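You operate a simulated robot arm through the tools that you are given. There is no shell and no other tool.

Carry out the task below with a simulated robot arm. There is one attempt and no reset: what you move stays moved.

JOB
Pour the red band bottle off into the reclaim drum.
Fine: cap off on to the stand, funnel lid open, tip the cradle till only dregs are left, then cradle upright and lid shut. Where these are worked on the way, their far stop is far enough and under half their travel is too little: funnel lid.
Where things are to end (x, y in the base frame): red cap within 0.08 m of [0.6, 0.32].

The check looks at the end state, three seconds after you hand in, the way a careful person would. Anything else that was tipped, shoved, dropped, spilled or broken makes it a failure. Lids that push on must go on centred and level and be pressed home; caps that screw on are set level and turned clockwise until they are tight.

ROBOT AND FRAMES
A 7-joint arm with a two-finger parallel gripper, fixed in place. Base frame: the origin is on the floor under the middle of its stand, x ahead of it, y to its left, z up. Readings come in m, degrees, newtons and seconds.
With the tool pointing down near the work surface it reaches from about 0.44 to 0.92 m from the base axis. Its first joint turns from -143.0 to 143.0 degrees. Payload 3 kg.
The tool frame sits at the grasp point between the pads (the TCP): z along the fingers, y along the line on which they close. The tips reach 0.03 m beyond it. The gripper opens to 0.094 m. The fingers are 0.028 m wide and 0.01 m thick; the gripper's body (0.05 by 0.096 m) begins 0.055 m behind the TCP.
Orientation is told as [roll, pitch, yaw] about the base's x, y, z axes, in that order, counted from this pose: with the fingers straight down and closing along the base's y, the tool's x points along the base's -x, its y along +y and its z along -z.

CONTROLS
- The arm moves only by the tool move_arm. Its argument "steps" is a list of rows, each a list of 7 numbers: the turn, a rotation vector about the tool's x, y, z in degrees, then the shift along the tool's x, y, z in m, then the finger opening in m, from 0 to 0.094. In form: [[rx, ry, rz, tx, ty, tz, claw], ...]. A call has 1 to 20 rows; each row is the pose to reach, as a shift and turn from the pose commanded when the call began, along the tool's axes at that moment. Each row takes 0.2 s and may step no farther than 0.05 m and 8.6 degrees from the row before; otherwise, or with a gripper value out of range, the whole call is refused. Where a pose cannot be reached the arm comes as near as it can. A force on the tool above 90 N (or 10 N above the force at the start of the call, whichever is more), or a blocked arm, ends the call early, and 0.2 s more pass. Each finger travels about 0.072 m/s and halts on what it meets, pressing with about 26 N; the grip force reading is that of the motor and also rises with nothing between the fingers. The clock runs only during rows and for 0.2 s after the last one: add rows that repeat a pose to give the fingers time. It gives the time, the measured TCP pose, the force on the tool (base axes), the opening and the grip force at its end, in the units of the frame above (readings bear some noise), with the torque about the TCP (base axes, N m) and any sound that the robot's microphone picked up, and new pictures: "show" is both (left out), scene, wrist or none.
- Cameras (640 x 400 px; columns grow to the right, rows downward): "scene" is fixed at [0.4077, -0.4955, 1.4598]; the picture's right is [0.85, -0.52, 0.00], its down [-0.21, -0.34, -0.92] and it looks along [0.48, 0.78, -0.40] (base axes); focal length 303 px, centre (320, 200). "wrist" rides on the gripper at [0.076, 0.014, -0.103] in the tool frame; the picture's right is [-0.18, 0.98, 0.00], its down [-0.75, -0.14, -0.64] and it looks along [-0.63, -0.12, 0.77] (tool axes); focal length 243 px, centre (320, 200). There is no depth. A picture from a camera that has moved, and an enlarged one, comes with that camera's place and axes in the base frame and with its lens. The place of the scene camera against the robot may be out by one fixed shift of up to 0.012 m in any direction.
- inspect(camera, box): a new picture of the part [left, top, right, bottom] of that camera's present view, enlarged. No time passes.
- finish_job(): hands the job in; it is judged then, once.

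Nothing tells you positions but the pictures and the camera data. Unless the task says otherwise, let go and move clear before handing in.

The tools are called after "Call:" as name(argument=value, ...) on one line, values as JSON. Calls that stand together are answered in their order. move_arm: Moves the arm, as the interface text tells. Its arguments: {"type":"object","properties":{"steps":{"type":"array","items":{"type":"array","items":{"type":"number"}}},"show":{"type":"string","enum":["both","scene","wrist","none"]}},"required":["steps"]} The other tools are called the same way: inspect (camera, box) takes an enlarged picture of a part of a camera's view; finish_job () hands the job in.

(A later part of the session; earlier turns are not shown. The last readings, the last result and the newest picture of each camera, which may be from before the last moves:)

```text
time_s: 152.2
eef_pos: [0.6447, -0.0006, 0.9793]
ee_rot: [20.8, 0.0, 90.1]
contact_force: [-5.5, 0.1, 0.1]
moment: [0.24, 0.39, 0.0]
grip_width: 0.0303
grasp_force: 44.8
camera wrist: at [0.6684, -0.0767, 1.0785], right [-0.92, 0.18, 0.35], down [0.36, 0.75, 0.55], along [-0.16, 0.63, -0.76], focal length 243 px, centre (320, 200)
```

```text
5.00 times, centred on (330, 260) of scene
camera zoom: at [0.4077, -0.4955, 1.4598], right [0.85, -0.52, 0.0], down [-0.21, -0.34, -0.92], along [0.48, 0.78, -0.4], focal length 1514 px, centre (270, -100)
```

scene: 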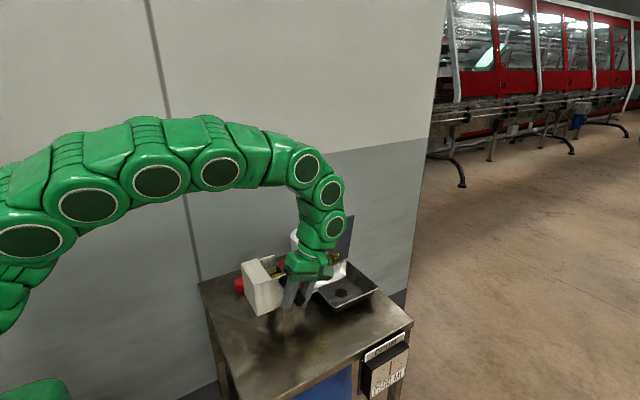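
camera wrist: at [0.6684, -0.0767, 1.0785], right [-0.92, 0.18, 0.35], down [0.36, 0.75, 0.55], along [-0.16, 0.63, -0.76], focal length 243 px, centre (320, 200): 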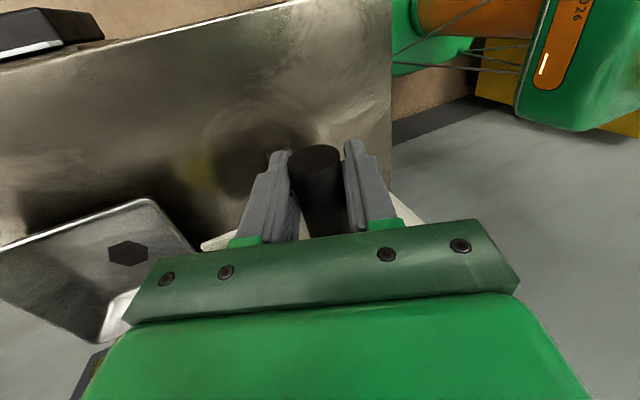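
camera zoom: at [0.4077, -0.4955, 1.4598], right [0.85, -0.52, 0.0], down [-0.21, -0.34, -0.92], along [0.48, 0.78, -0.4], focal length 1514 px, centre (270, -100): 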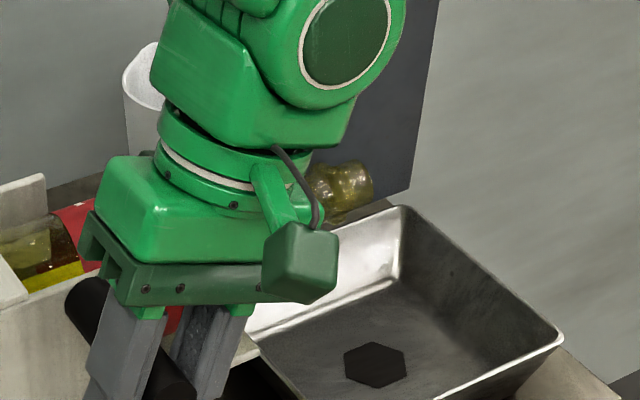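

Bottle is now about horizontal with near-zero forces. I'll tip slowly to ~95° and hold, watching the drum gauge.

Call:
move_arm(steps=[[-2, 0, 0, 0, -0.0026, -0.0009, 0.01], [-4, 0, 0, 0, -0.0052, -0.0017, 0.01], [-6, 0, 0, 0, -0.0079, -0.0024, 0.01], [-8, 0, 0, 0, -0.0105, -0.0031, 0.01], [-8, 0, 0, 0, -0.0105, -0.0031, 0.01], [-8, 0, 0, 0, -0.0105, -0.0031, 0.01], [-8, 0, 0, 0, -0.0105, -0.0031, 0.01]])

Call:
inspect(camera="scene", box=[340, 310, 430, 400])

Call:
inspect(camera="scene", box=[230, 230, 370, 320])

```text
time_s: 153.8
eef_pos: [0.6541, -0.0007, 0.9783]
ee_rot: [29.1, 0.0, 89.9]
contact_force: [5.9, -10.9, 36.1]
moment: [0.09, 0.04, 0.07]
grip_width: 0.0302
grasp_force: 45.1
camera wrist: at [0.6927, -0.0765, 1.0733], right [-0.86, 0.19, 0.48], down [0.44, 0.75, 0.49], along [-0.27, 0.63, -0.73], focal length 243 px, centre (320, 200)
```

scene: 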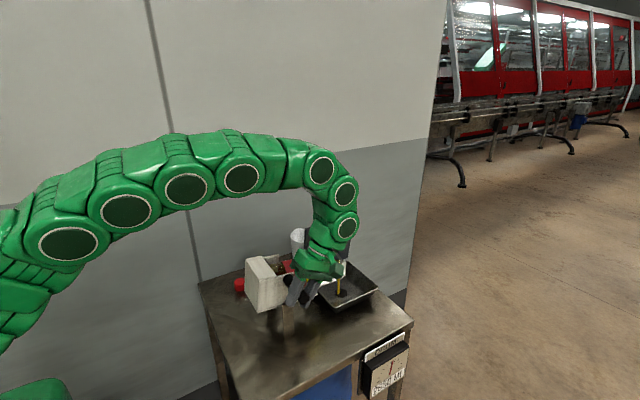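
wrist: 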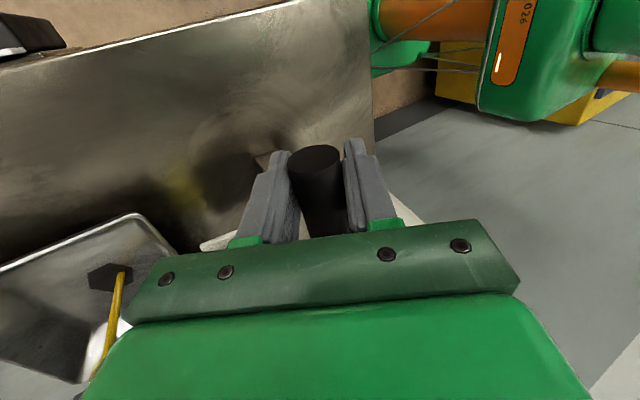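

```text
4.44 times, centred on (385, 355) of scene
camera zoom: at [0.4077, -0.4955, 1.4598], right [0.85, -0.52, 0.0], down [-0.21, -0.34, -0.92], along [0.48, 0.78, -0.4], focal length 1346 px, centre (31, -489)
```

zoom: 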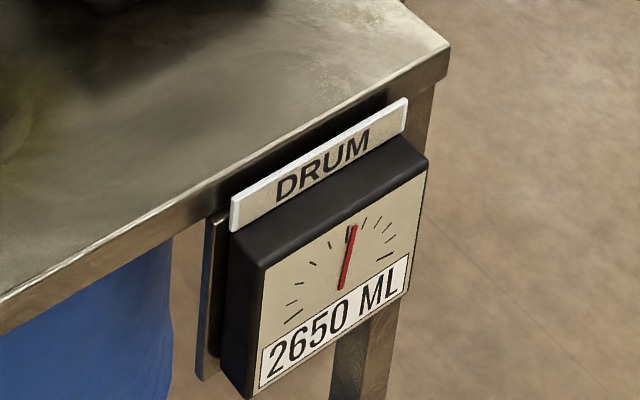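

```text
4.44 times, centred on (300, 275) of scene
camera zoom: at [0.4077, -0.4955, 1.4598], right [0.85, -0.52, 0.0], down [-0.21, -0.34, -0.92], along [0.48, 0.78, -0.4], focal length 1346 px, centre (409, -133)
```

zoom: 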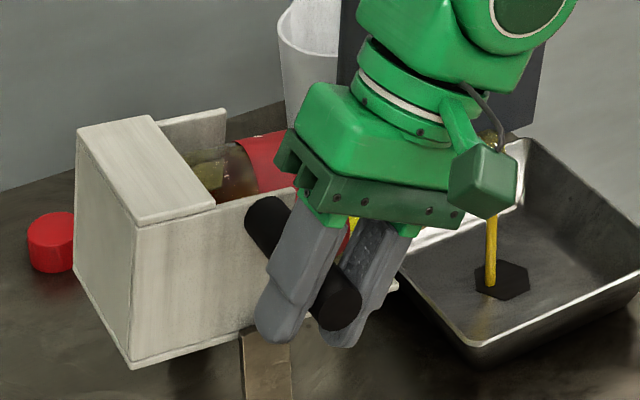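

Oil is streaming cleanly into the funnel hole and the drum gauge reads 2650 mL. I'll relieve the radial load slightly and keep pouring.

Call:
move_arm(steps=[[0, 0, 0, 0, 0.0005, -0.0015, 0.01], [0, 0, 0, 0, 0.0009, -0.0024, 0.01], [0, 0, 0, 0, 0.0009, -0.0024, 0.01], [0, 0, 0, 0, 0.0009, -0.0024, 0.01], [0, 0, 0, 0, 0.0009, -0.0024, 0.01], [0, 0, 0, 0, 0.0009, -0.0024, 0.01]], show="scene")

Call:
inspect(camera="scene", box=[340, 310, 430, 400])

Call:
inspect(camera="scene", box=[230, 230, 370, 320])

```text
time_s: 155.2
eef_pos: [0.6541, -0.0005, 0.9798]
ee_rot: [29.1, -0.1, 90.0]
contact_force: [-4.0, -6.8, -38.5]
moment: [-0.02, 0.06, -0.02]
grip_width: 0.0302
grasp_force: 45.1
```

scene: 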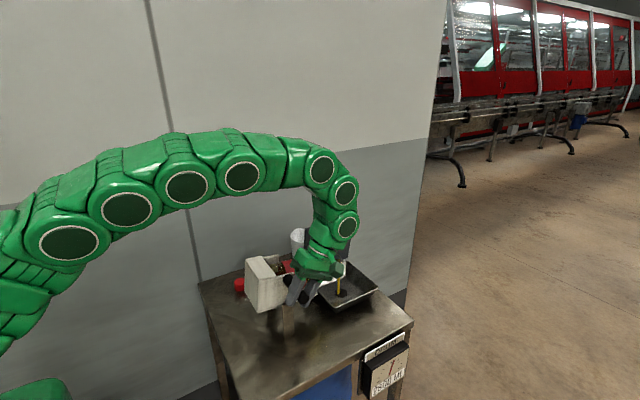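

```text
4.44 times, centred on (385, 355) of scene
camera zoom: at [0.4077, -0.4955, 1.4598], right [0.85, -0.52, 0.0], down [-0.21, -0.34, -0.92], along [0.48, 0.78, -0.4], focal length 1346 px, centre (31, -489)
```

zoom: 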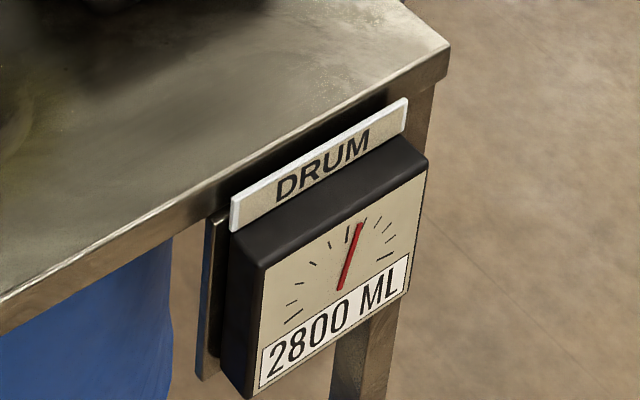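

```text
4.44 times, centred on (300, 275) of scene
camera zoom: at [0.4077, -0.4955, 1.4598], right [0.85, -0.52, 0.0], down [-0.21, -0.34, -0.92], along [0.48, 0.78, -0.4], focal length 1346 px, centre (409, -133)
```

zoom: 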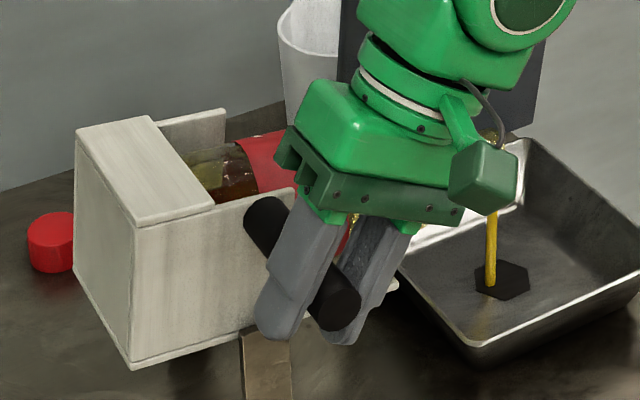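

2800 mL now. I'll take out half of that correction and keep holding while it pours.

Call:
move_arm(steps=[[0, 0, 0, 0, -0.0004, 0.0011, 0.01], [0, 0, 0, 0, -0.0004, 0.0011, 0.01], [0, 0, 0, 0, -0.0004, 0.0011, 0.01], [0, 0, 0, 0, -0.0004, 0.0011, 0.01], [0, 0, 0, 0, -0.0004, 0.0011, 0.01], [0, 0, 0, 0, -0.0004, 0.0011, 0.01], [0, 0, 0, 0, -0.0004, 0.0011, 0.01], [0, 0, 0, 0, -0.0004, 0.0011, 0.01]], show="scene")

Call:
inspect(camera="scene", box=[340, 310, 430, 400])

Call:
inspect(camera="scene", box=[230, 230, 370, 320])

```text
time_s: 157.0
eef_pos: [0.6557, 0.0006, 0.9794]
ee_rot: [29.0, -0.1, 90.0]
contact_force: [6.8, 3.3, 31.9]
moment: [-0.11, -0.01, 0.04]
grip_width: 0.0303
grasp_force: 45.4
```

scene: 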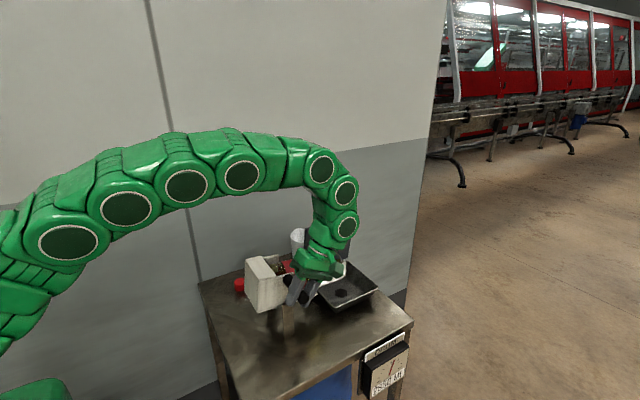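

```text
4.44 times, centred on (385, 355) of scene
camera zoom: at [0.4077, -0.4955, 1.4598], right [0.85, -0.52, 0.0], down [-0.21, -0.34, -0.92], along [0.48, 0.78, -0.4], focal length 1346 px, centre (31, -489)
```

zoom: 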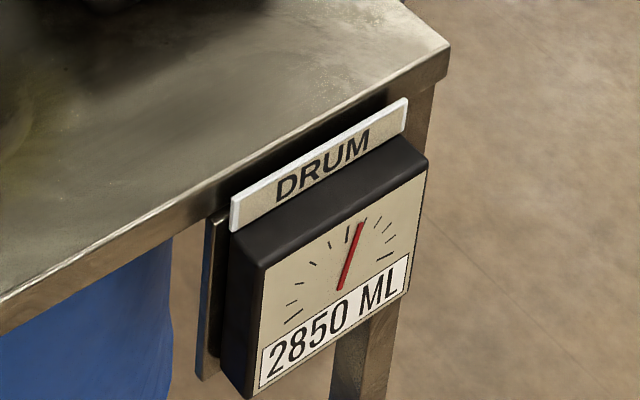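

```text
4.44 times, centred on (300, 275) of scene
camera zoom: at [0.4077, -0.4955, 1.4598], right [0.85, -0.52, 0.0], down [-0.21, -0.34, -0.92], along [0.48, 0.78, -0.4], focal length 1346 px, centre (409, -133)
```

zoom: 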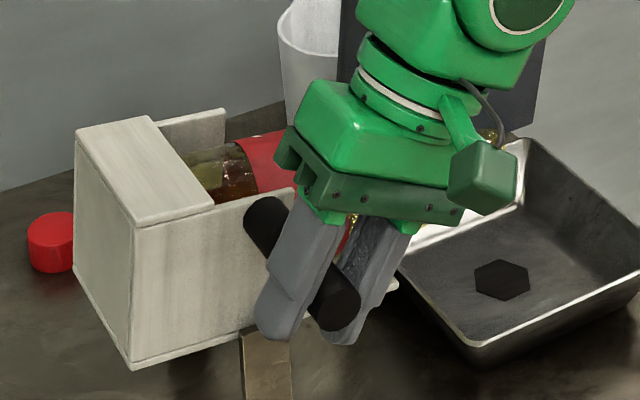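

Flow stopped at this tilt with the gauge at 2850 mL. I'll tip further, about 8° more, and hold.

Call:
move_arm(steps=[[-2, 0, 0, 0, -0.0023, -0.0017, 0.01], [-4, 0, 0, 0, -0.0049, -0.0027, 0.01], [-6, 0, 0, 0, -0.0076, -0.0036, 0.01], [-8, 0, 0, 0, -0.0102, -0.0045, 0.01], [-8, 0, 0, 0, -0.0102, -0.0045, 0.01], [-8, 0, 0, 0, -0.0102, -0.0045, 0.01], [-8, 0, 0, 0, -0.0102, -0.0045, 0.01], [-8, 0, 0, 0, -0.0102, -0.0045, 0.01], [-8, 0, 0, 0, -0.0102, -0.0045, 0.01]], show="scene")

Call:
inspect(camera="scene", box=[340, 310, 430, 400])

Call:
inspect(camera="scene", box=[230, 230, 370, 320])

```text
time_s: 159.0
eef_pos: [0.663, -0.0016, 0.9784]
ee_rot: [35.0, 0.0, 90.0]
contact_force: [-41.5, -5.1, 17.7]
moment: [-0.02, 0.0, 0.16]
grip_width: 0.035
grasp_force: 21.8
```

scene: 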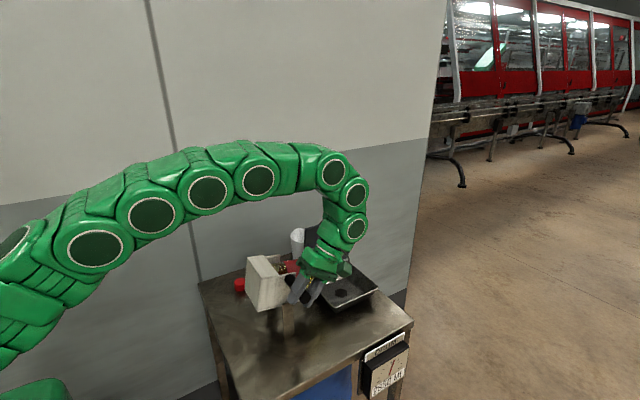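

```text
4.44 times, centred on (385, 355) of scene
camera zoom: at [0.4077, -0.4955, 1.4598], right [0.85, -0.52, 0.0], down [-0.21, -0.34, -0.92], along [0.48, 0.78, -0.4], focal length 1346 px, centre (31, -489)
```

zoom: 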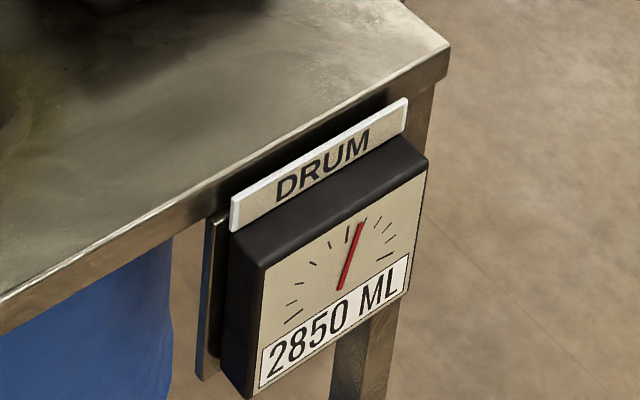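

```text
4.44 times, centred on (300, 275) of scene
camera zoom: at [0.4077, -0.4955, 1.4598], right [0.85, -0.52, 0.0], down [-0.21, -0.34, -0.92], along [0.48, 0.78, -0.4], focal length 1346 px, centre (409, -133)
```

zoom: 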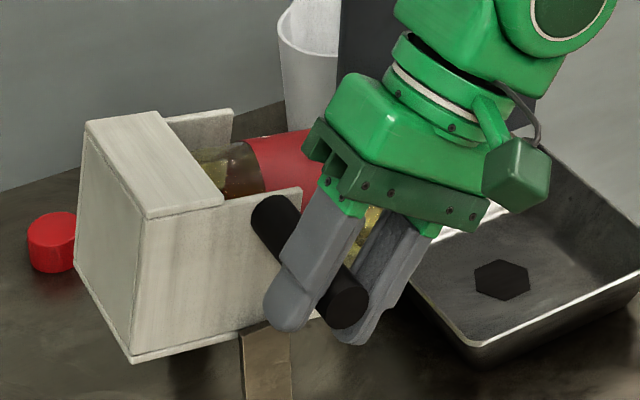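

There's now strong tangential resistance (−42 N), so this looks like the cradle's far stop, with the gauge steady at 2850 mL. I'll look closely at what's left in the bottle.

Call:
inspect(camera="scene", box=[250, 245, 330, 295])

Call:
inspect(camera="wrist", box=[0, 60, 320, 320])

```text
8.00 times, centred on (290, 270) of scene
camera zoom: at [0.4077, -0.4955, 1.4598], right [0.85, -0.52, 0.0], down [-0.21, -0.34, -0.92], along [0.48, 0.78, -0.4], focal length 2422 px, centre (560, -360)
```

zoom: 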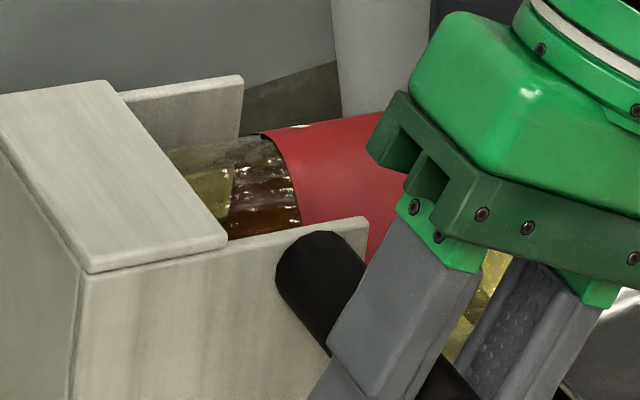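

```text
1.54 times, centred on (160, 190) of wrist
camera zoom: at [0.7107, -0.0767, 1.0698], right [-0.81, 0.19, 0.56], down [0.48, 0.75, 0.44], along [-0.34, 0.63, -0.7], focal length 373 px, centre (566, 215)
```

zoom: 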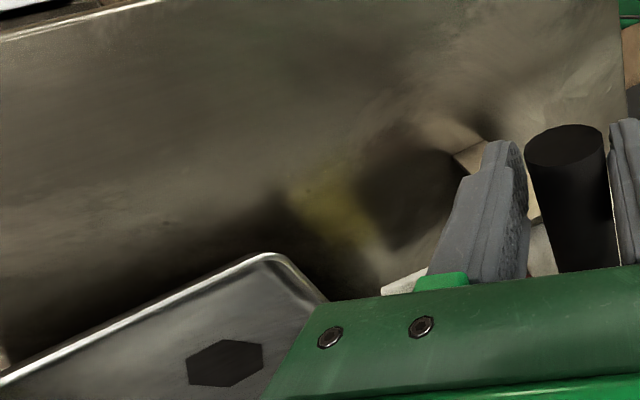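

I'll relieve the push, release the handle (the cradle holds its position), and back off to check how much is left in the bottle.

Call:
move_arm(steps=[[1, 0, 0, 0, 0.0015, 0.0005, 0.015], [2, 0, 0, 0, 0.0028, 0.0009, 0.02], [2, 0, 0, 0, 0.0028, 0.0009, 0.03]], show="none")

```text
time_s: 159.8
eef_pos: [0.663, -0.0003, 0.9787]
ee_rot: [34.9, 0.1, 90.0]
contact_force: [-6.7, -2.2, 10.2]
moment: [0.01, 0.13, 0.11]
grip_width: 0.0364
grasp_force: 5.6
```

Call:
move_arm(steps=[[0, 0, 0, 0, 0, 0, 0.05], [0, 0, 0, 0, 0, 0, 0.065], [0, 0, 0, 0, 0, 0, 0.065], [0, 0, 0, 0, 0, -0.03, 0.065], [0, 0, 0, 0.02, 0, -0.06, 0.065], [6, 0, 0, 0.05, 0, -0.09, 0.065], [12, 0, 0, 0.08, 0, -0.11, 0.065], [18, 0, 0, 0.11, 0, -0.12, 0.065], [24, 0, 0, 0.14, 0, -0.12, 0.065], [30, 0, 0, 0.17, 0, -0.12, 0.065], [36, 0, 0, 0.19, 0, -0.12, 0.065]])

Call:
inspect(camera="scene", box=[230, 220, 390, 320])

Call:
inspect(camera="wrist", box=[160, 0, 480, 220])

```text
time_s: 162.2
eef_pos: [0.7313, -0.191, 1.0772]
ee_rot: [-1.2, 0.0, 90.0]
contact_force: [0.7, -0.1, 0.0]
moment: [-0.03, 0.03, -0.01]
grip_width: 0.0651
grasp_force: 0.1
out of reach, approached as far as the arm can: row 4, 5, 6, 7
camera wrist: at [0.7158, -0.2669, 1.1787], right [-0.98, 0.18, -0.02], down [0.13, 0.75, 0.64], along [0.13, 0.63, -0.76], focal length 243 px, centre (320, 200)
```

scene: 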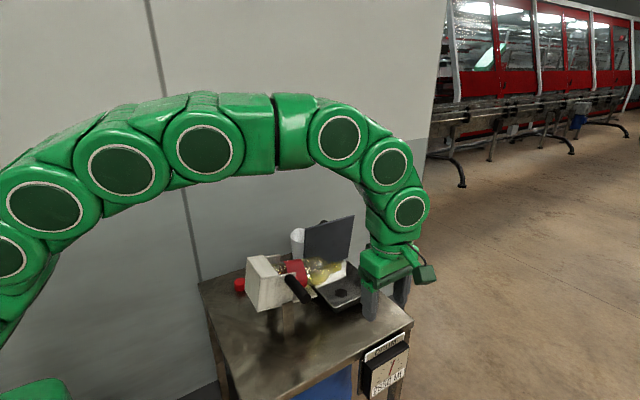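
wrist: 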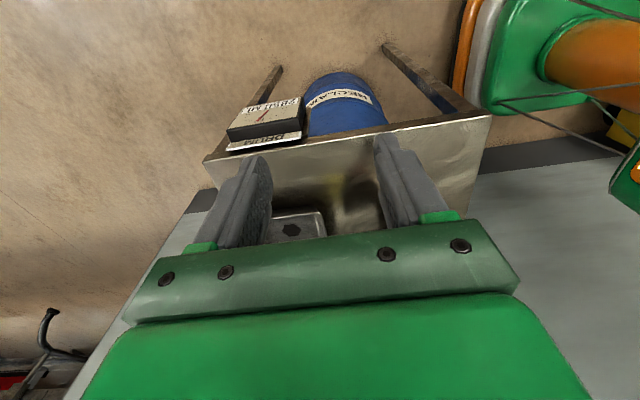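

```text
4.00 times, centred on (310, 270) of scene
camera zoom: at [0.4077, -0.4955, 1.4598], right [0.85, -0.52, 0.0], down [-0.21, -0.34, -0.92], along [0.48, 0.78, -0.4], focal length 1211 px, centre (360, -80)
```

zoom: 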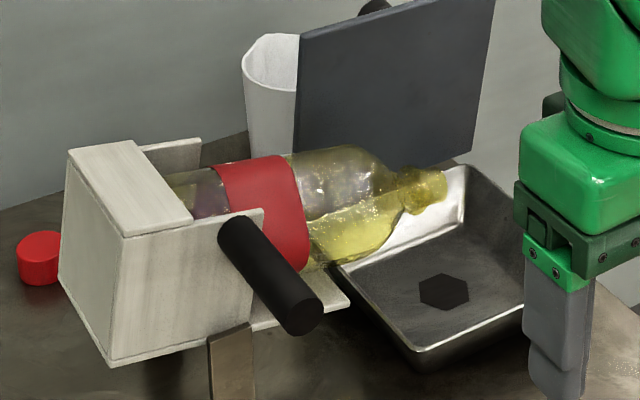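

```text
1.82 times, centred on (320, 110) of wrist
camera zoom: at [0.7158, -0.2669, 1.1787], right [-0.98, 0.18, -0.02], down [0.13, 0.75, 0.64], along [0.13, 0.63, -0.76], focal length 441 px, centre (320, 364)
```

zoom: 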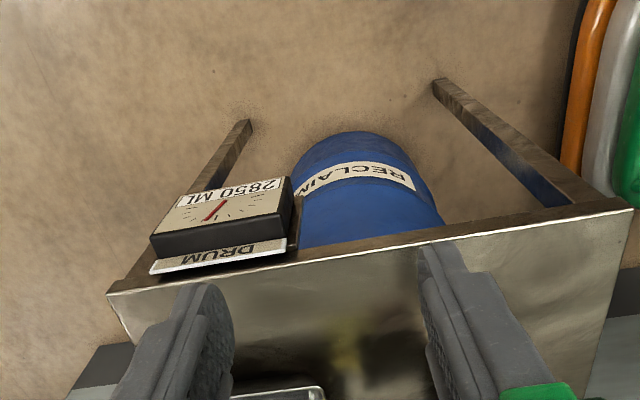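

The cradle holds at about 101° and a visible pool still sits below the neck, so more tilt is needed. I'll take a side view to see what stopped the cradle.

Call:
move_arm(steps=[[0, -8, 0, 0.02, 0, 0.01, 0.065], [0, -16, 0, 0.04, 0, 0.02, 0.065], [0, -24, 0, 0.06, 0, 0.03, 0.065], [0, -32, 0, 0.07, 0, 0.04, 0.065], [0, -38, 0, 0.07, 0, 0.05, 0.065], [0, -38, 0, 0.07, 0, 0.05, 0.065]])

Call:
inspect(camera="wrist", box=[220, 80, 420, 230])

```text
time_s: 163.6
eef_pos: [0.7327, -0.2599, 1.0265]
ee_rot: [-1.4, -38.1, 90.7]
contact_force: [0.7, 0.1, -0.2]
moment: [0.03, 0.0, -0.02]
grip_width: 0.0652
grasp_force: 0.0
camera wrist: at [0.7184, -0.3833, 1.059], right [-0.98, 0.15, 0.1], down [0.12, 0.2, 0.97], along [0.12, 0.97, -0.21], focal length 243 px, centre (320, 200)
```

scene: 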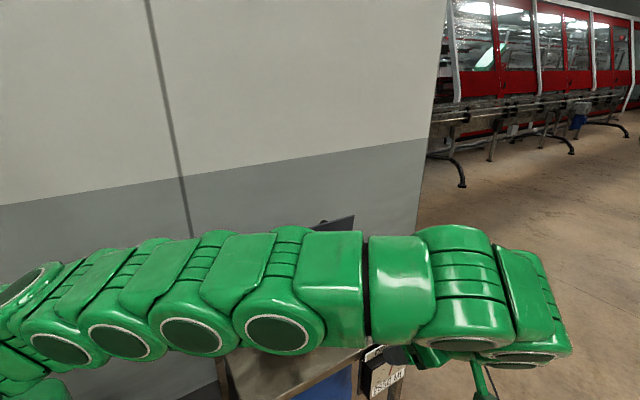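
wrist: 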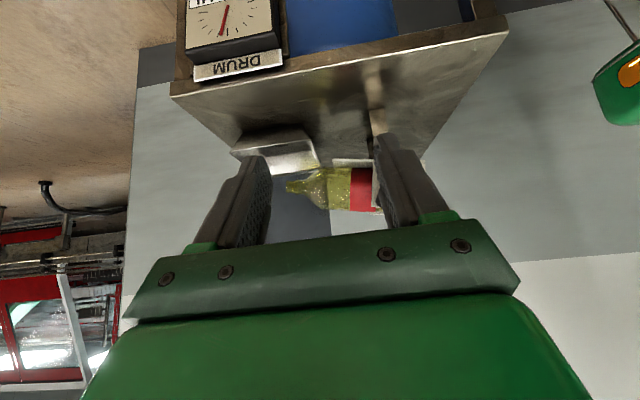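

```text
2.67 times, centred on (320, 155) of wrist
camera zoom: at [0.7184, -0.3833, 1.059], right [-0.98, 0.15, 0.1], down [0.12, 0.2, 0.97], along [0.12, 0.97, -0.21], focal length 647 px, centre (320, 320)
```

zoom: 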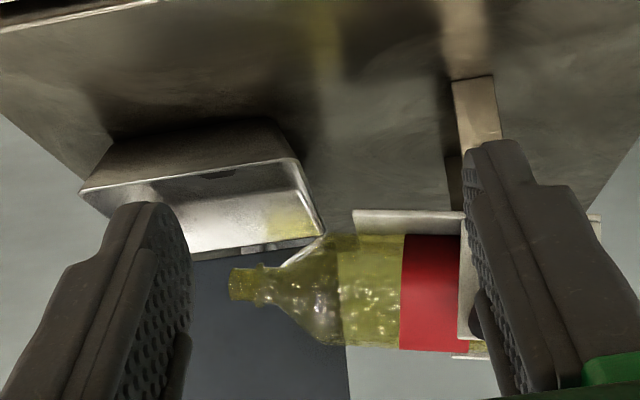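

Call:
inspect(camera="wrist", box=[180, 0, 290, 90])

Call:
inspect(camera="wrist", box=[270, 150, 390, 220])

```text
4.44 times, centred on (235, 45) of wrist
camera zoom: at [0.7184, -0.3833, 1.059], right [-0.98, 0.15, 0.1], down [0.12, 0.2, 0.97], along [0.12, 0.97, -0.21], focal length 1078 px, centre (698, 889)
```

zoom: 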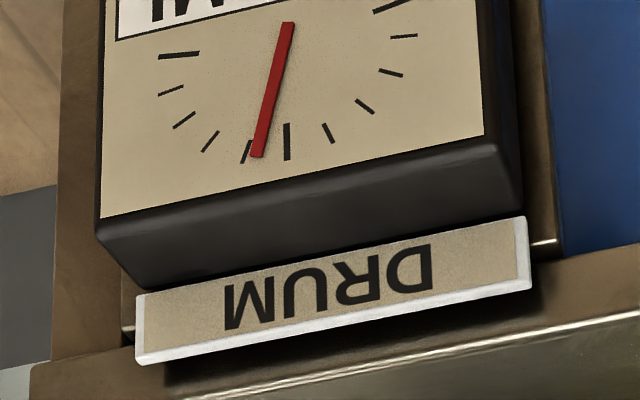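

```text
5.33 times, centred on (330, 185) of wrist
camera zoom: at [0.7184, -0.3833, 1.059], right [-0.98, 0.15, 0.1], down [0.12, 0.2, 0.97], along [0.12, 0.97, -0.21], focal length 1294 px, centre (267, 280)
```

zoom: 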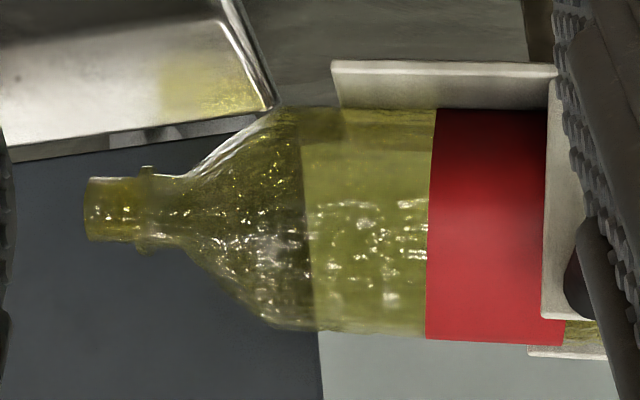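

The pool still needs draining, and nothing but the cradle itself seems to limit it. I'll regrip the handle from above with the tool vertical and try tipping further.

Call:
move_arm(steps=[[0, 5.4, 0, -0.0348, 0.0102, 0.0158, 0.065], [0, 10.9, 0, -0.0697, 0.0205, 0.0315, 0.065], [0, 16.3, 0, -0.1045, 0.0307, 0.0473, 0.065], [0, 21.8, 0, -0.1393, 0.041, 0.0631, 0.065], [0, 27.2, 0, -0.1741, 0.0512, 0.0789, 0.065], [0, 32.6, 0, -0.209, 0.0615, 0.0946, 0.065], [-1, 38, 0, -0.2438, 0.0717, 0.1104, 0.065], [-1, 38, 0, -0.2438, 0.0717, 0.1104, 0.065]])

Call:
inspect(camera="wrist", box=[220, 60, 420, 230])

```text
time_s: 165.4
eef_pos: [0.6619, -0.0002, 1.0885]
ee_rot: [0.0, 0.0, 90.3]
contact_force: [0.3, -0.3, -0.5]
moment: [0.0, 0.0, 0.0]
grip_width: 0.0651
grasp_force: 0.0
camera wrist: at [0.6481, -0.076, 1.1904], right [-0.98, 0.18, 0.0], down [0.14, 0.75, 0.64], along [0.12, 0.63, -0.77], focal length 243 px, centre (320, 200)
```

scene: 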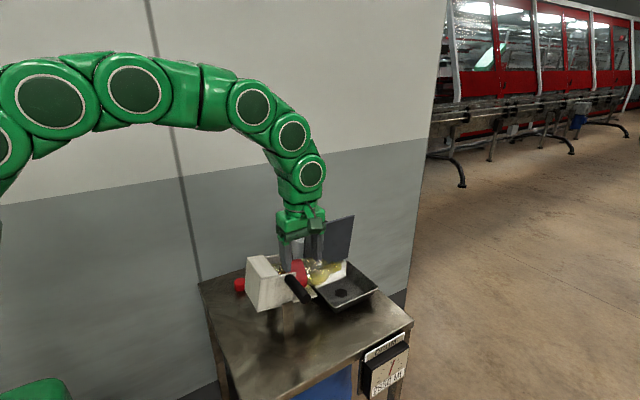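
wrist: 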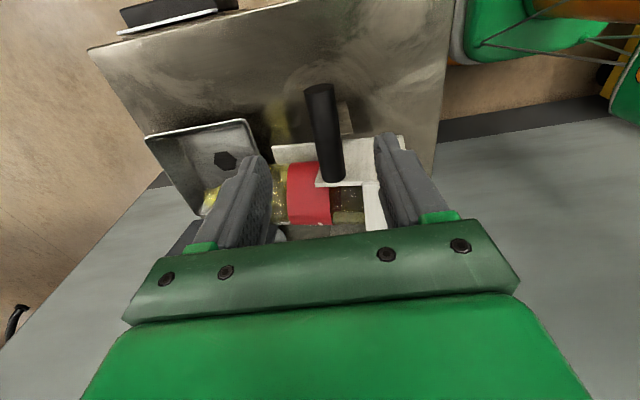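

```text
2.35 times, centred on (320, 145) of wrist
camera zoom: at [0.6481, -0.076, 1.1904], right [-0.98, 0.18, 0.0], down [0.14, 0.75, 0.64], along [0.12, 0.63, -0.77], focal length 571 px, centre (320, 329)
```

zoom: 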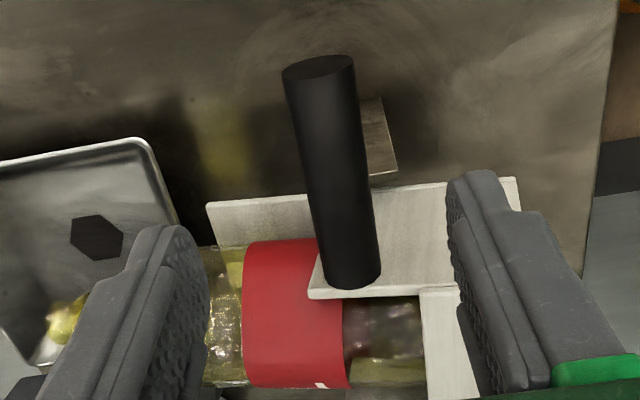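

The handle is at (0.660, 0.98). I'll grip it and try further rotation in small steps, reading the force.

Call:
move_arm(steps=[[0, 0, 0, 0, 0.002, 0.04, 0.065], [0, 0, 0, 0, 0.002, 0.08, 0.065], [0, 0, 0, 0, 0.002, 0.1105, 0.065], [0, 0, 0, 0, 0.002, 0.1105, 0.045], [0, 0, 0, 0, 0.002, 0.1105, 0.025], [0, 0, 0, 0, 0.002, 0.1105, 0.01], [0, 0, 0, 0, 0.002, 0.1105, 0.01]], show="none")

Call:
move_arm(steps=[[-2, 0, 0, 0, -0.0027, 0.0004, 0.01], [-4, 0, 0, 0, -0.0054, 0.0009, 0.01], [-4, 0, 0, 0, -0.0054, 0.0009, 0.01]], show="scene")

Call:
inspect(camera="scene", box=[230, 220, 390, 320])

```text
time_s: 167.0
eef_pos: [0.6588, -0.0001, 0.9776]
ee_rot: [0.0, 0.0, 90.3]
contact_force: [-17.0, -1.8, -1.5]
moment: [0.18, 0.16, -0.33]
grip_width: 0.0301
grasp_force: 45.1
```

```text
time_s: 167.7
eef_pos: [0.6592, 0.0001, 0.9771]
ee_rot: [4.5, 0.0, 90.3]
contact_force: [-28.6, -1.2, 14.2]
moment: [-0.35, 0.13, -0.13]
grip_width: 0.0306
grasp_force: 17.7
stopped in row 3: the force on the tool passed its limit at 92 N (the readings are from after the stop); the commanded pose is now the measured one
```

scene: 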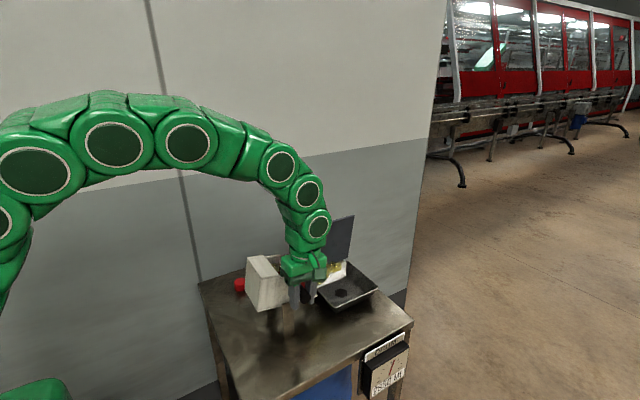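

```text
4.00 times, centred on (310, 270) of scene
camera zoom: at [0.4077, -0.4955, 1.4598], right [0.85, -0.52, 0.0], down [-0.21, -0.34, -0.92], along [0.48, 0.78, -0.4], focal length 1211 px, centre (360, -80)
```

zoom: 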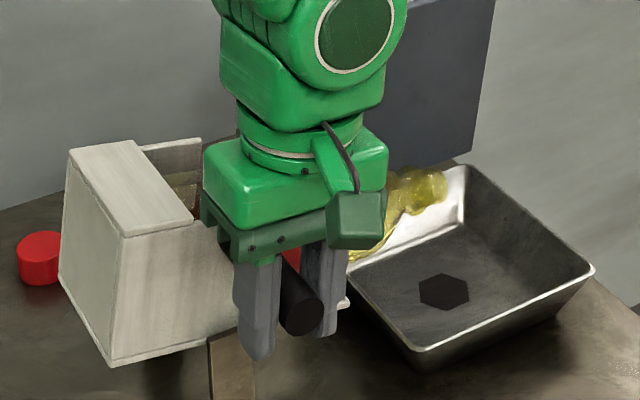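

The cradle is at a hard stop (about 102°). I'll hold it gently against that stop for a couple of seconds to let everything drain, then recheck the gauge.

Call:
move_arm(steps=[[0, 0, 0, 0, -0.0005, 0, 0.01], [0, 0, 0, 0, -0.001, 0, 0.01], [0, 0, 0, 0, -0.001, 0, 0.01], [0, 0, 0, 0, -0.001, 0, 0.01], [0, 0, 0, 0, -0.001, 0, 0.01], [0, 0, 0, 0, -0.001, 0, 0.01], [0, 0, 0, 0, -0.001, 0, 0.01], [0, 0, 0, 0, -0.001, 0, 0.01], [0, 0, 0, 0, -0.001, 0, 0.01], [0, 0, 0, 0, -0.001, 0, 0.01], [0, 0, 0, 0, -0.001, 0, 0.01]], show="scene")

Call:
inspect(camera="scene", box=[340, 310, 430, 400])

Call:
inspect(camera="scene", box=[270, 235, 370, 315])

```text
time_s: 169.3
eef_pos: [0.659, 0.0006, 0.9763]
ee_rot: [4.8, 0.0, 90.3]
contact_force: [-30.6, -0.2, 20.0]
moment: [-0.13, 0.37, -0.43]
grip_width: 0.0299
grasp_force: 45.0
stopped in row 7: the force on the tool passed its limit at 90 N (the readings are from after the stop); the commanded pose is now the measured one
```

scene: 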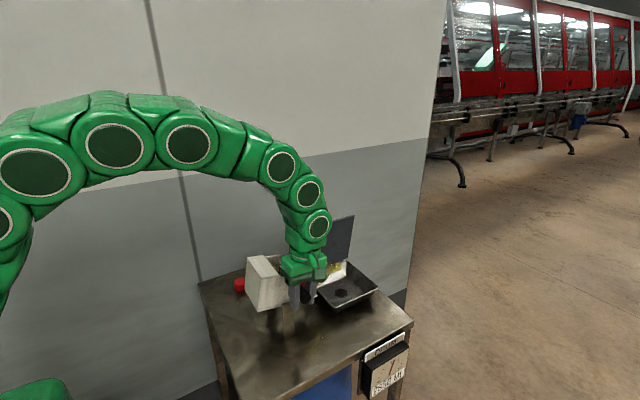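

```text
4.44 times, centred on (385, 355) of scene
camera zoom: at [0.4077, -0.4955, 1.4598], right [0.85, -0.52, 0.0], down [-0.21, -0.34, -0.92], along [0.48, 0.78, -0.4], focal length 1346 px, centre (31, -489)
```

zoom: 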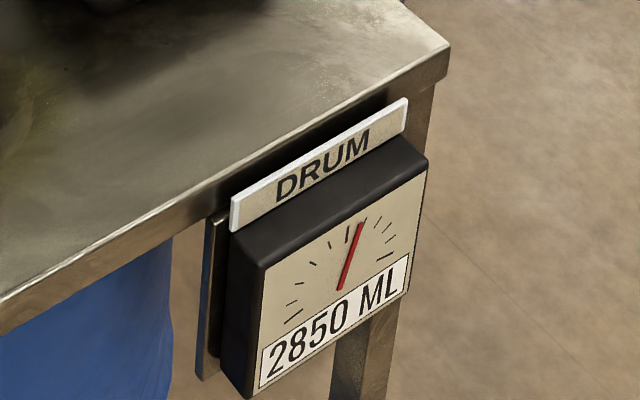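

```text
5.00 times, centred on (320, 275) of scene
camera zoom: at [0.4077, -0.4955, 1.4598], right [0.85, -0.52, 0.0], down [-0.21, -0.34, -0.92], along [0.48, 0.78, -0.4], focal length 1514 px, centre (320, -175)
```

zoom: 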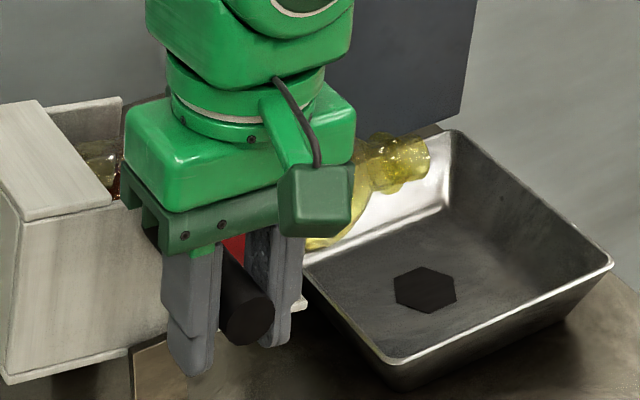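

The cradle is definitely at its far stop and the gauge is stable at 2850 mL. I'll release, step aside, and compare the remaining pool with before.

Call:
move_arm(steps=[[0, 0, 0, 0, 0.001, 0, 0.03], [0, 0, 0, 0, 0.001, 0, 0.05], [0, 0, 0, 0, 0.001, 0, 0.065], [0, 0, 0, 0, 0.001, -0.03, 0.065], [0, 0, 0, 0.01, 0.001, -0.07, 0.065], [0, 0, 0, 0.05, 0, -0.08, 0.065], [0, 0, 0, 0.09, 0, -0.08, 0.065], [0, 0, 0, 0.13, 0, -0.08, 0.065], [0, 0, 0, 0.17, -0.01, -0.08, 0.065], [0, 0, 0, 0.2, -0.04, -0.08, 0.065], [0, 0, 0, 0.22, -0.08, -0.08, 0.065]], show="scene")

Call:
inspect(camera="scene", box=[230, 220, 390, 320])

Call:
inspect(camera="scene", box=[290, 245, 350, 295])

```text
time_s: 171.7
eef_pos: [0.7476, -0.2208, 1.0473]
ee_rot: [4.7, -0.1, 90.4]
contact_force: [-0.9, -0.4, 0.5]
moment: [0.0, 0.0, -0.01]
grip_width: 0.0649
grasp_force: 0.0
```

scene: 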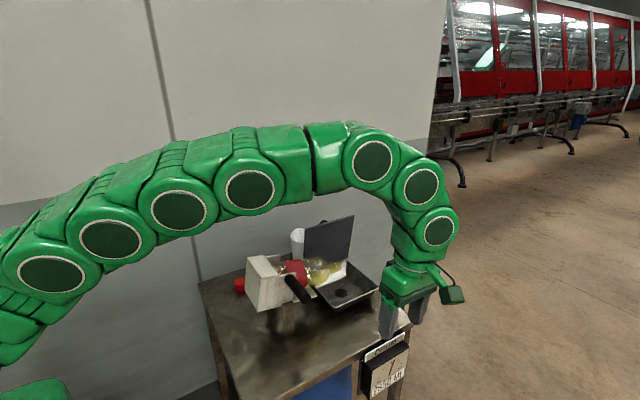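

```text
4.00 times, centred on (310, 270) of scene
camera zoom: at [0.4077, -0.4955, 1.4598], right [0.85, -0.52, 0.0], down [-0.21, -0.34, -0.92], along [0.48, 0.78, -0.4], focal length 1211 px, centre (360, -80)
```

zoom: 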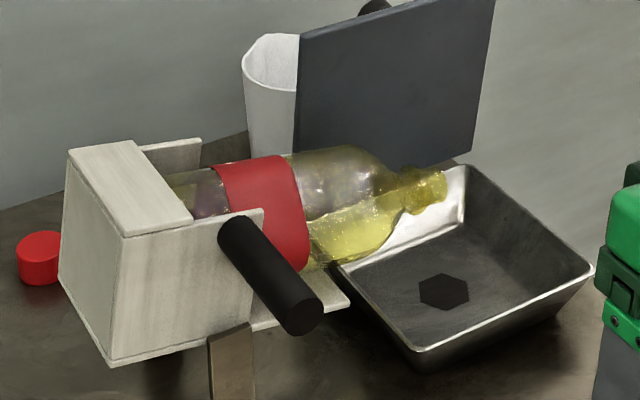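

```text
8.00 times, centred on (320, 270) of scene
camera zoom: at [0.4077, -0.4955, 1.4598], right [0.85, -0.52, 0.0], down [-0.21, -0.34, -0.92], along [0.48, 0.78, -0.4], focal length 2422 px, centre (320, -360)
```

zoom: 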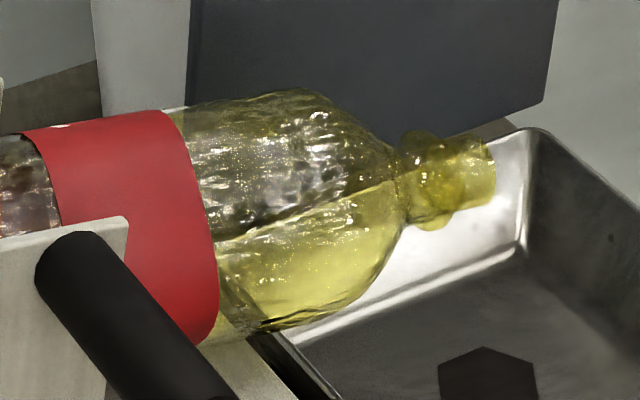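

The bright band seen through the glass is likely just the funnel's shiny wall behind it, so what's left should show best once upright. I'll regrip with the tool leaned the other way and rotate the cradle back.

Call:
move_arm(steps=[[-4, 0, 0, -0.042, 0.01, -0.01, 0.065], [-8, 0, 0, -0.084, 0.02, -0.02, 0.065], [-12, 0, 0, -0.126, 0.03, -0.03, 0.065], [-16, 0, 0, -0.168, 0.04, -0.037, 0.065], [-20, 0, 0, -0.205, 0.05, -0.0387, 0.065], [-20, 0, 0, -0.2208, 0.0509, -0.0387, 0.065], [-20, 0, 0, -0.2208, 0.0509, -0.0387, 0.065]])

Call:
inspect(camera="wrist", box=[220, 60, 420, 230])

```text
time_s: 173.3
eef_pos: [0.676, -0.0174, 1.0687]
ee_rot: [24.7, -0.1, 90.2]
contact_force: [-0.7, 0.0, 0.8]
moment: [0.01, -0.04, 0.0]
grip_width: 0.0647
grasp_force: 0.1
out of reach, approached as far as the arm can: row 4, 5, 6, 7
camera wrist: at [0.708, -0.0926, 1.1673], right [-0.89, 0.18, 0.41], down [0.39, 0.76, 0.52], along [-0.22, 0.63, -0.75], focal length 243 px, centre (320, 200)
```

scene: 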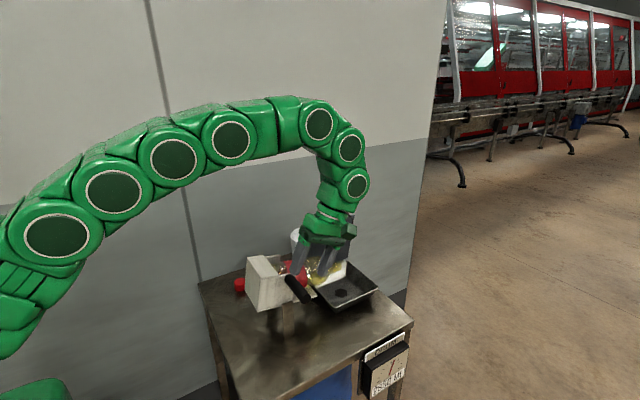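
wrist: 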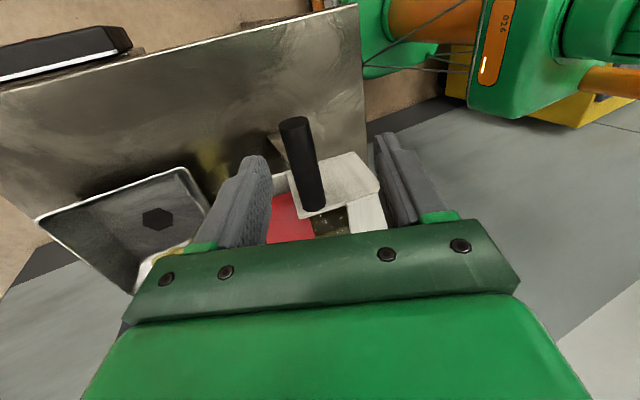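

```text
2.35 times, centred on (320, 145) of wrist
camera zoom: at [0.708, -0.0926, 1.1673], right [-0.89, 0.18, 0.41], down [0.39, 0.76, 0.52], along [-0.22, 0.63, -0.75], focal length 571 px, centre (320, 329)
```

zoom: 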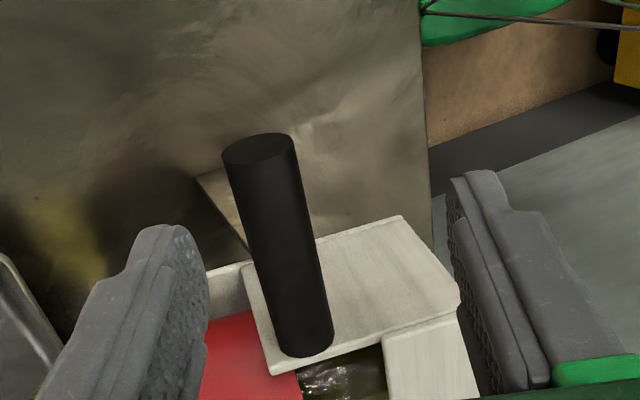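

The handle is at (0.660, 0.980). I'll align and advance onto it with the tool leaned −25°, then close.

Call:
move_arm(steps=[[0, 0, 0, -0.0087, -0.0113, 0.0, 0.065], [0, 0, 0, -0.0174, -0.0226, 0.01, 0.065], [0, 0, 0, -0.0174, -0.0226, 0.04, 0.065], [0, 0, 0, -0.0174, -0.0226, 0.07, 0.065], [0, 0, 0, -0.0174, -0.0226, 0.0873, 0.065], [0, 0, 0, -0.0174, -0.0226, 0.0873, 0.065]])

Call:
inspect(camera="wrist", box=[220, 60, 420, 230])

```text
time_s: 174.7
eef_pos: [0.6632, 0.0016, 0.9809]
ee_rot: [24.6, 0.1, 90.3]
contact_force: [0.1, -0.3, -0.4]
moment: [0.0, 0.0, 0.02]
grip_width: 0.0651
grasp_force: 0.0
out of reach, approached as far as the arm can: row 1
camera wrist: at [0.6933, -0.0757, 1.0789], right [-0.89, 0.18, 0.41], down [0.39, 0.76, 0.52], along [-0.22, 0.63, -0.75], focal length 243 px, centre (320, 200)
```

scene: 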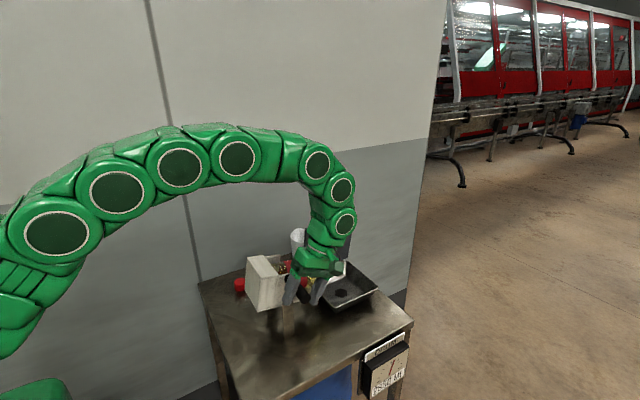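
wrist: 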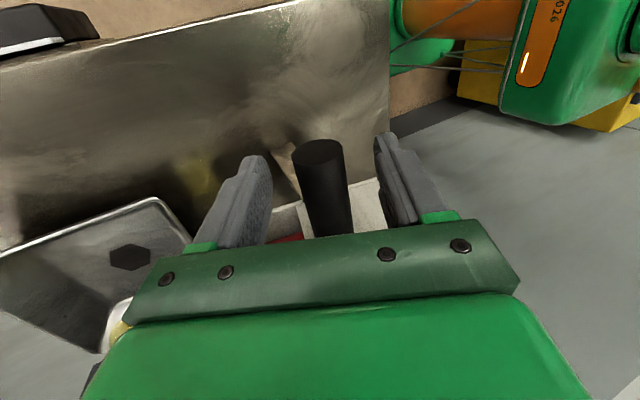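

```text
2.35 times, centred on (320, 145) of wrist
camera zoom: at [0.6933, -0.0757, 1.0789], right [-0.89, 0.18, 0.41], down [0.39, 0.76, 0.52], along [-0.22, 0.63, -0.75], focal length 571 px, centre (320, 329)
```

zoom: 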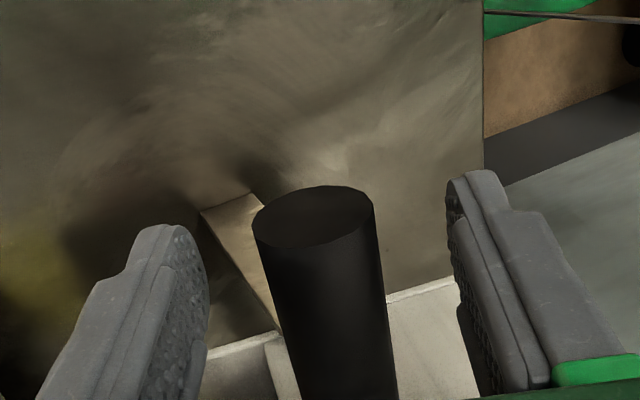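

The handle sits centred between the fingers. I'll close and rotate the cradle back toward upright by 30° first.

Call:
move_arm(steps=[[0, 0, 0, 0, 0.001, 0, 0.045], [0, 0, 0, 0, 0.001, 0, 0.025], [0, 0, 0, 0, 0.001, 0, 0.01], [0, 0, 0, 0, 0.001, 0, 0.01], [2.5, 0, 0, 0, 0.0045, 0.0009, 0.01], [5, 0, 0, 0, 0.008, 0.0019, 0.01], [7.5, 0, 0, 0, 0.0114, 0.0031, 0.01], [10, 0, 0, 0, 0.0148, 0.0044, 0.01], [12.5, 0, 0, 0, 0.0181, 0.0059, 0.01], [15, 0, 0, 0, 0.0214, 0.0075, 0.01], [17.5, 0, 0, 0, 0.0246, 0.0093, 0.01], [20, 0, 0, 0, 0.0278, 0.0112, 0.01], [22.5, 0, 0, 0, 0.0308, 0.0133, 0.01], [25, 0, 0, 0, 0.0337, 0.0155, 0.01], [27.5, 0, 0, 0, 0.0365, 0.0178, 0.01], [30, 0, 0, 0, 0.0393, 0.0201, 0.01]], show="scene")

Call:
inspect(camera="scene", box=[220, 200, 400, 330])

```text
time_s: 178.1
eef_pos: [0.6173, 0.0006, 0.9794]
ee_rot: [-5.4, 0.1, 90.2]
contact_force: [2.0, 9.6, 19.2]
moment: [-0.14, -0.42, -0.28]
grip_width: 0.0297
grasp_force: 45.4
```

scene: 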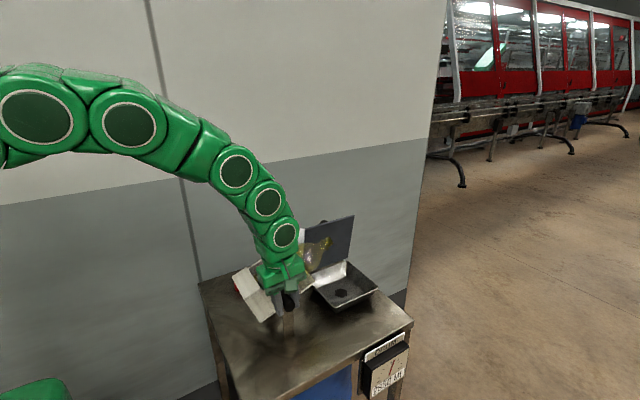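

```text
3.08 times, centred on (310, 265) of scene
camera zoom: at [0.4077, -0.4955, 1.4598], right [0.85, -0.52, 0.0], down [-0.21, -0.34, -0.92], along [0.48, 0.78, -0.4], focal length 932 px, centre (351, 0)
```

zoom: 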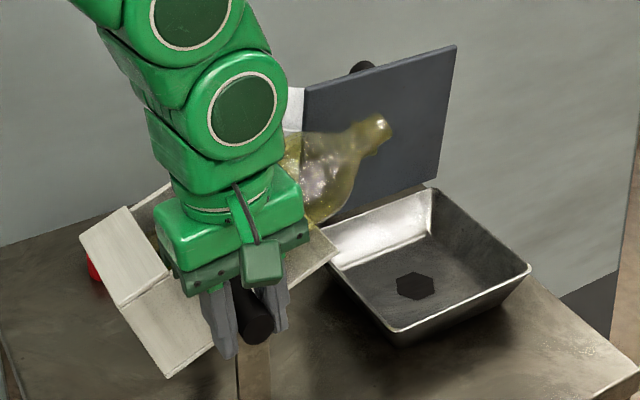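

Smooth return so far (about 70°), and the bottle shoulder now looks clear. I'll continue back another 30°.

Call:
move_arm(steps=[[2.5, 0, 0, 0, 0.0037, 0.0003, 0.01], [5, 0, 0, 0, 0.0071, 0.0012, 0.01], [7.5, 0, 0, 0, 0.0106, 0.0025, 0.01], [10, 0, 0, 0, 0.014, 0.0038, 0.01], [12.5, 0, 0, 0, 0.0174, 0.0054, 0.01], [15, 0, 0, 0, 0.0206, 0.0069, 0.01], [17.5, 0, 0, 0, 0.0238, 0.0087, 0.01], [20, 0, 0, 0, 0.0269, 0.0106, 0.01], [22.5, 0, 0, 0, 0.0299, 0.0127, 0.01], [25, 0, 0, 0, 0.0329, 0.0148, 0.01], [27.5, 0, 0, 0, 0.0357, 0.0172, 0.01], [30, 0, 0, 0, 0.0385, 0.0195, 0.01]], show="scene")

Call:
inspect(camera="scene", box=[200, 200, 380, 330])

```text
time_s: 180.7
eef_pos: [0.5798, -0.0005, 0.9559]
ee_rot: [-35.3, 0.0, 90.3]
contact_force: [-23.5, 17.0, 22.5]
moment: [-0.07, -0.2, -0.14]
grip_width: 0.0288
grasp_force: 43.6
```

scene: 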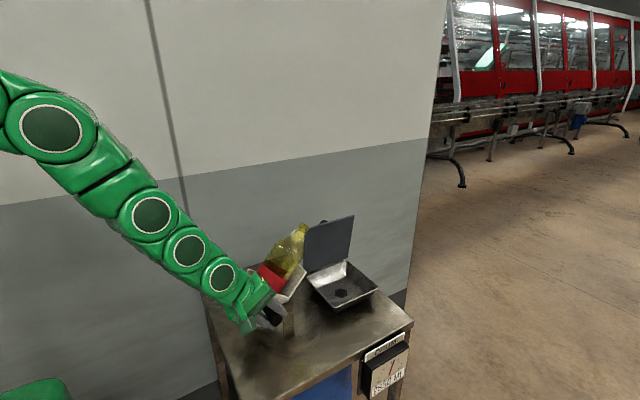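

```text
3.08 times, centred on (290, 265) of scene
camera zoom: at [0.4077, -0.4955, 1.4598], right [0.85, -0.52, 0.0], down [-0.21, -0.34, -0.92], along [0.48, 0.78, -0.4], focal length 932 px, centre (412, 0)
```

zoom: 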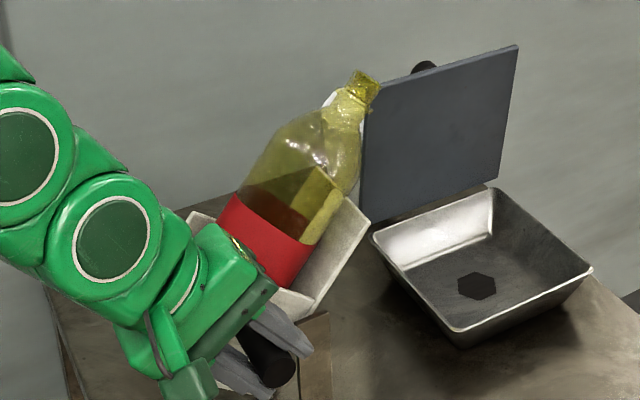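

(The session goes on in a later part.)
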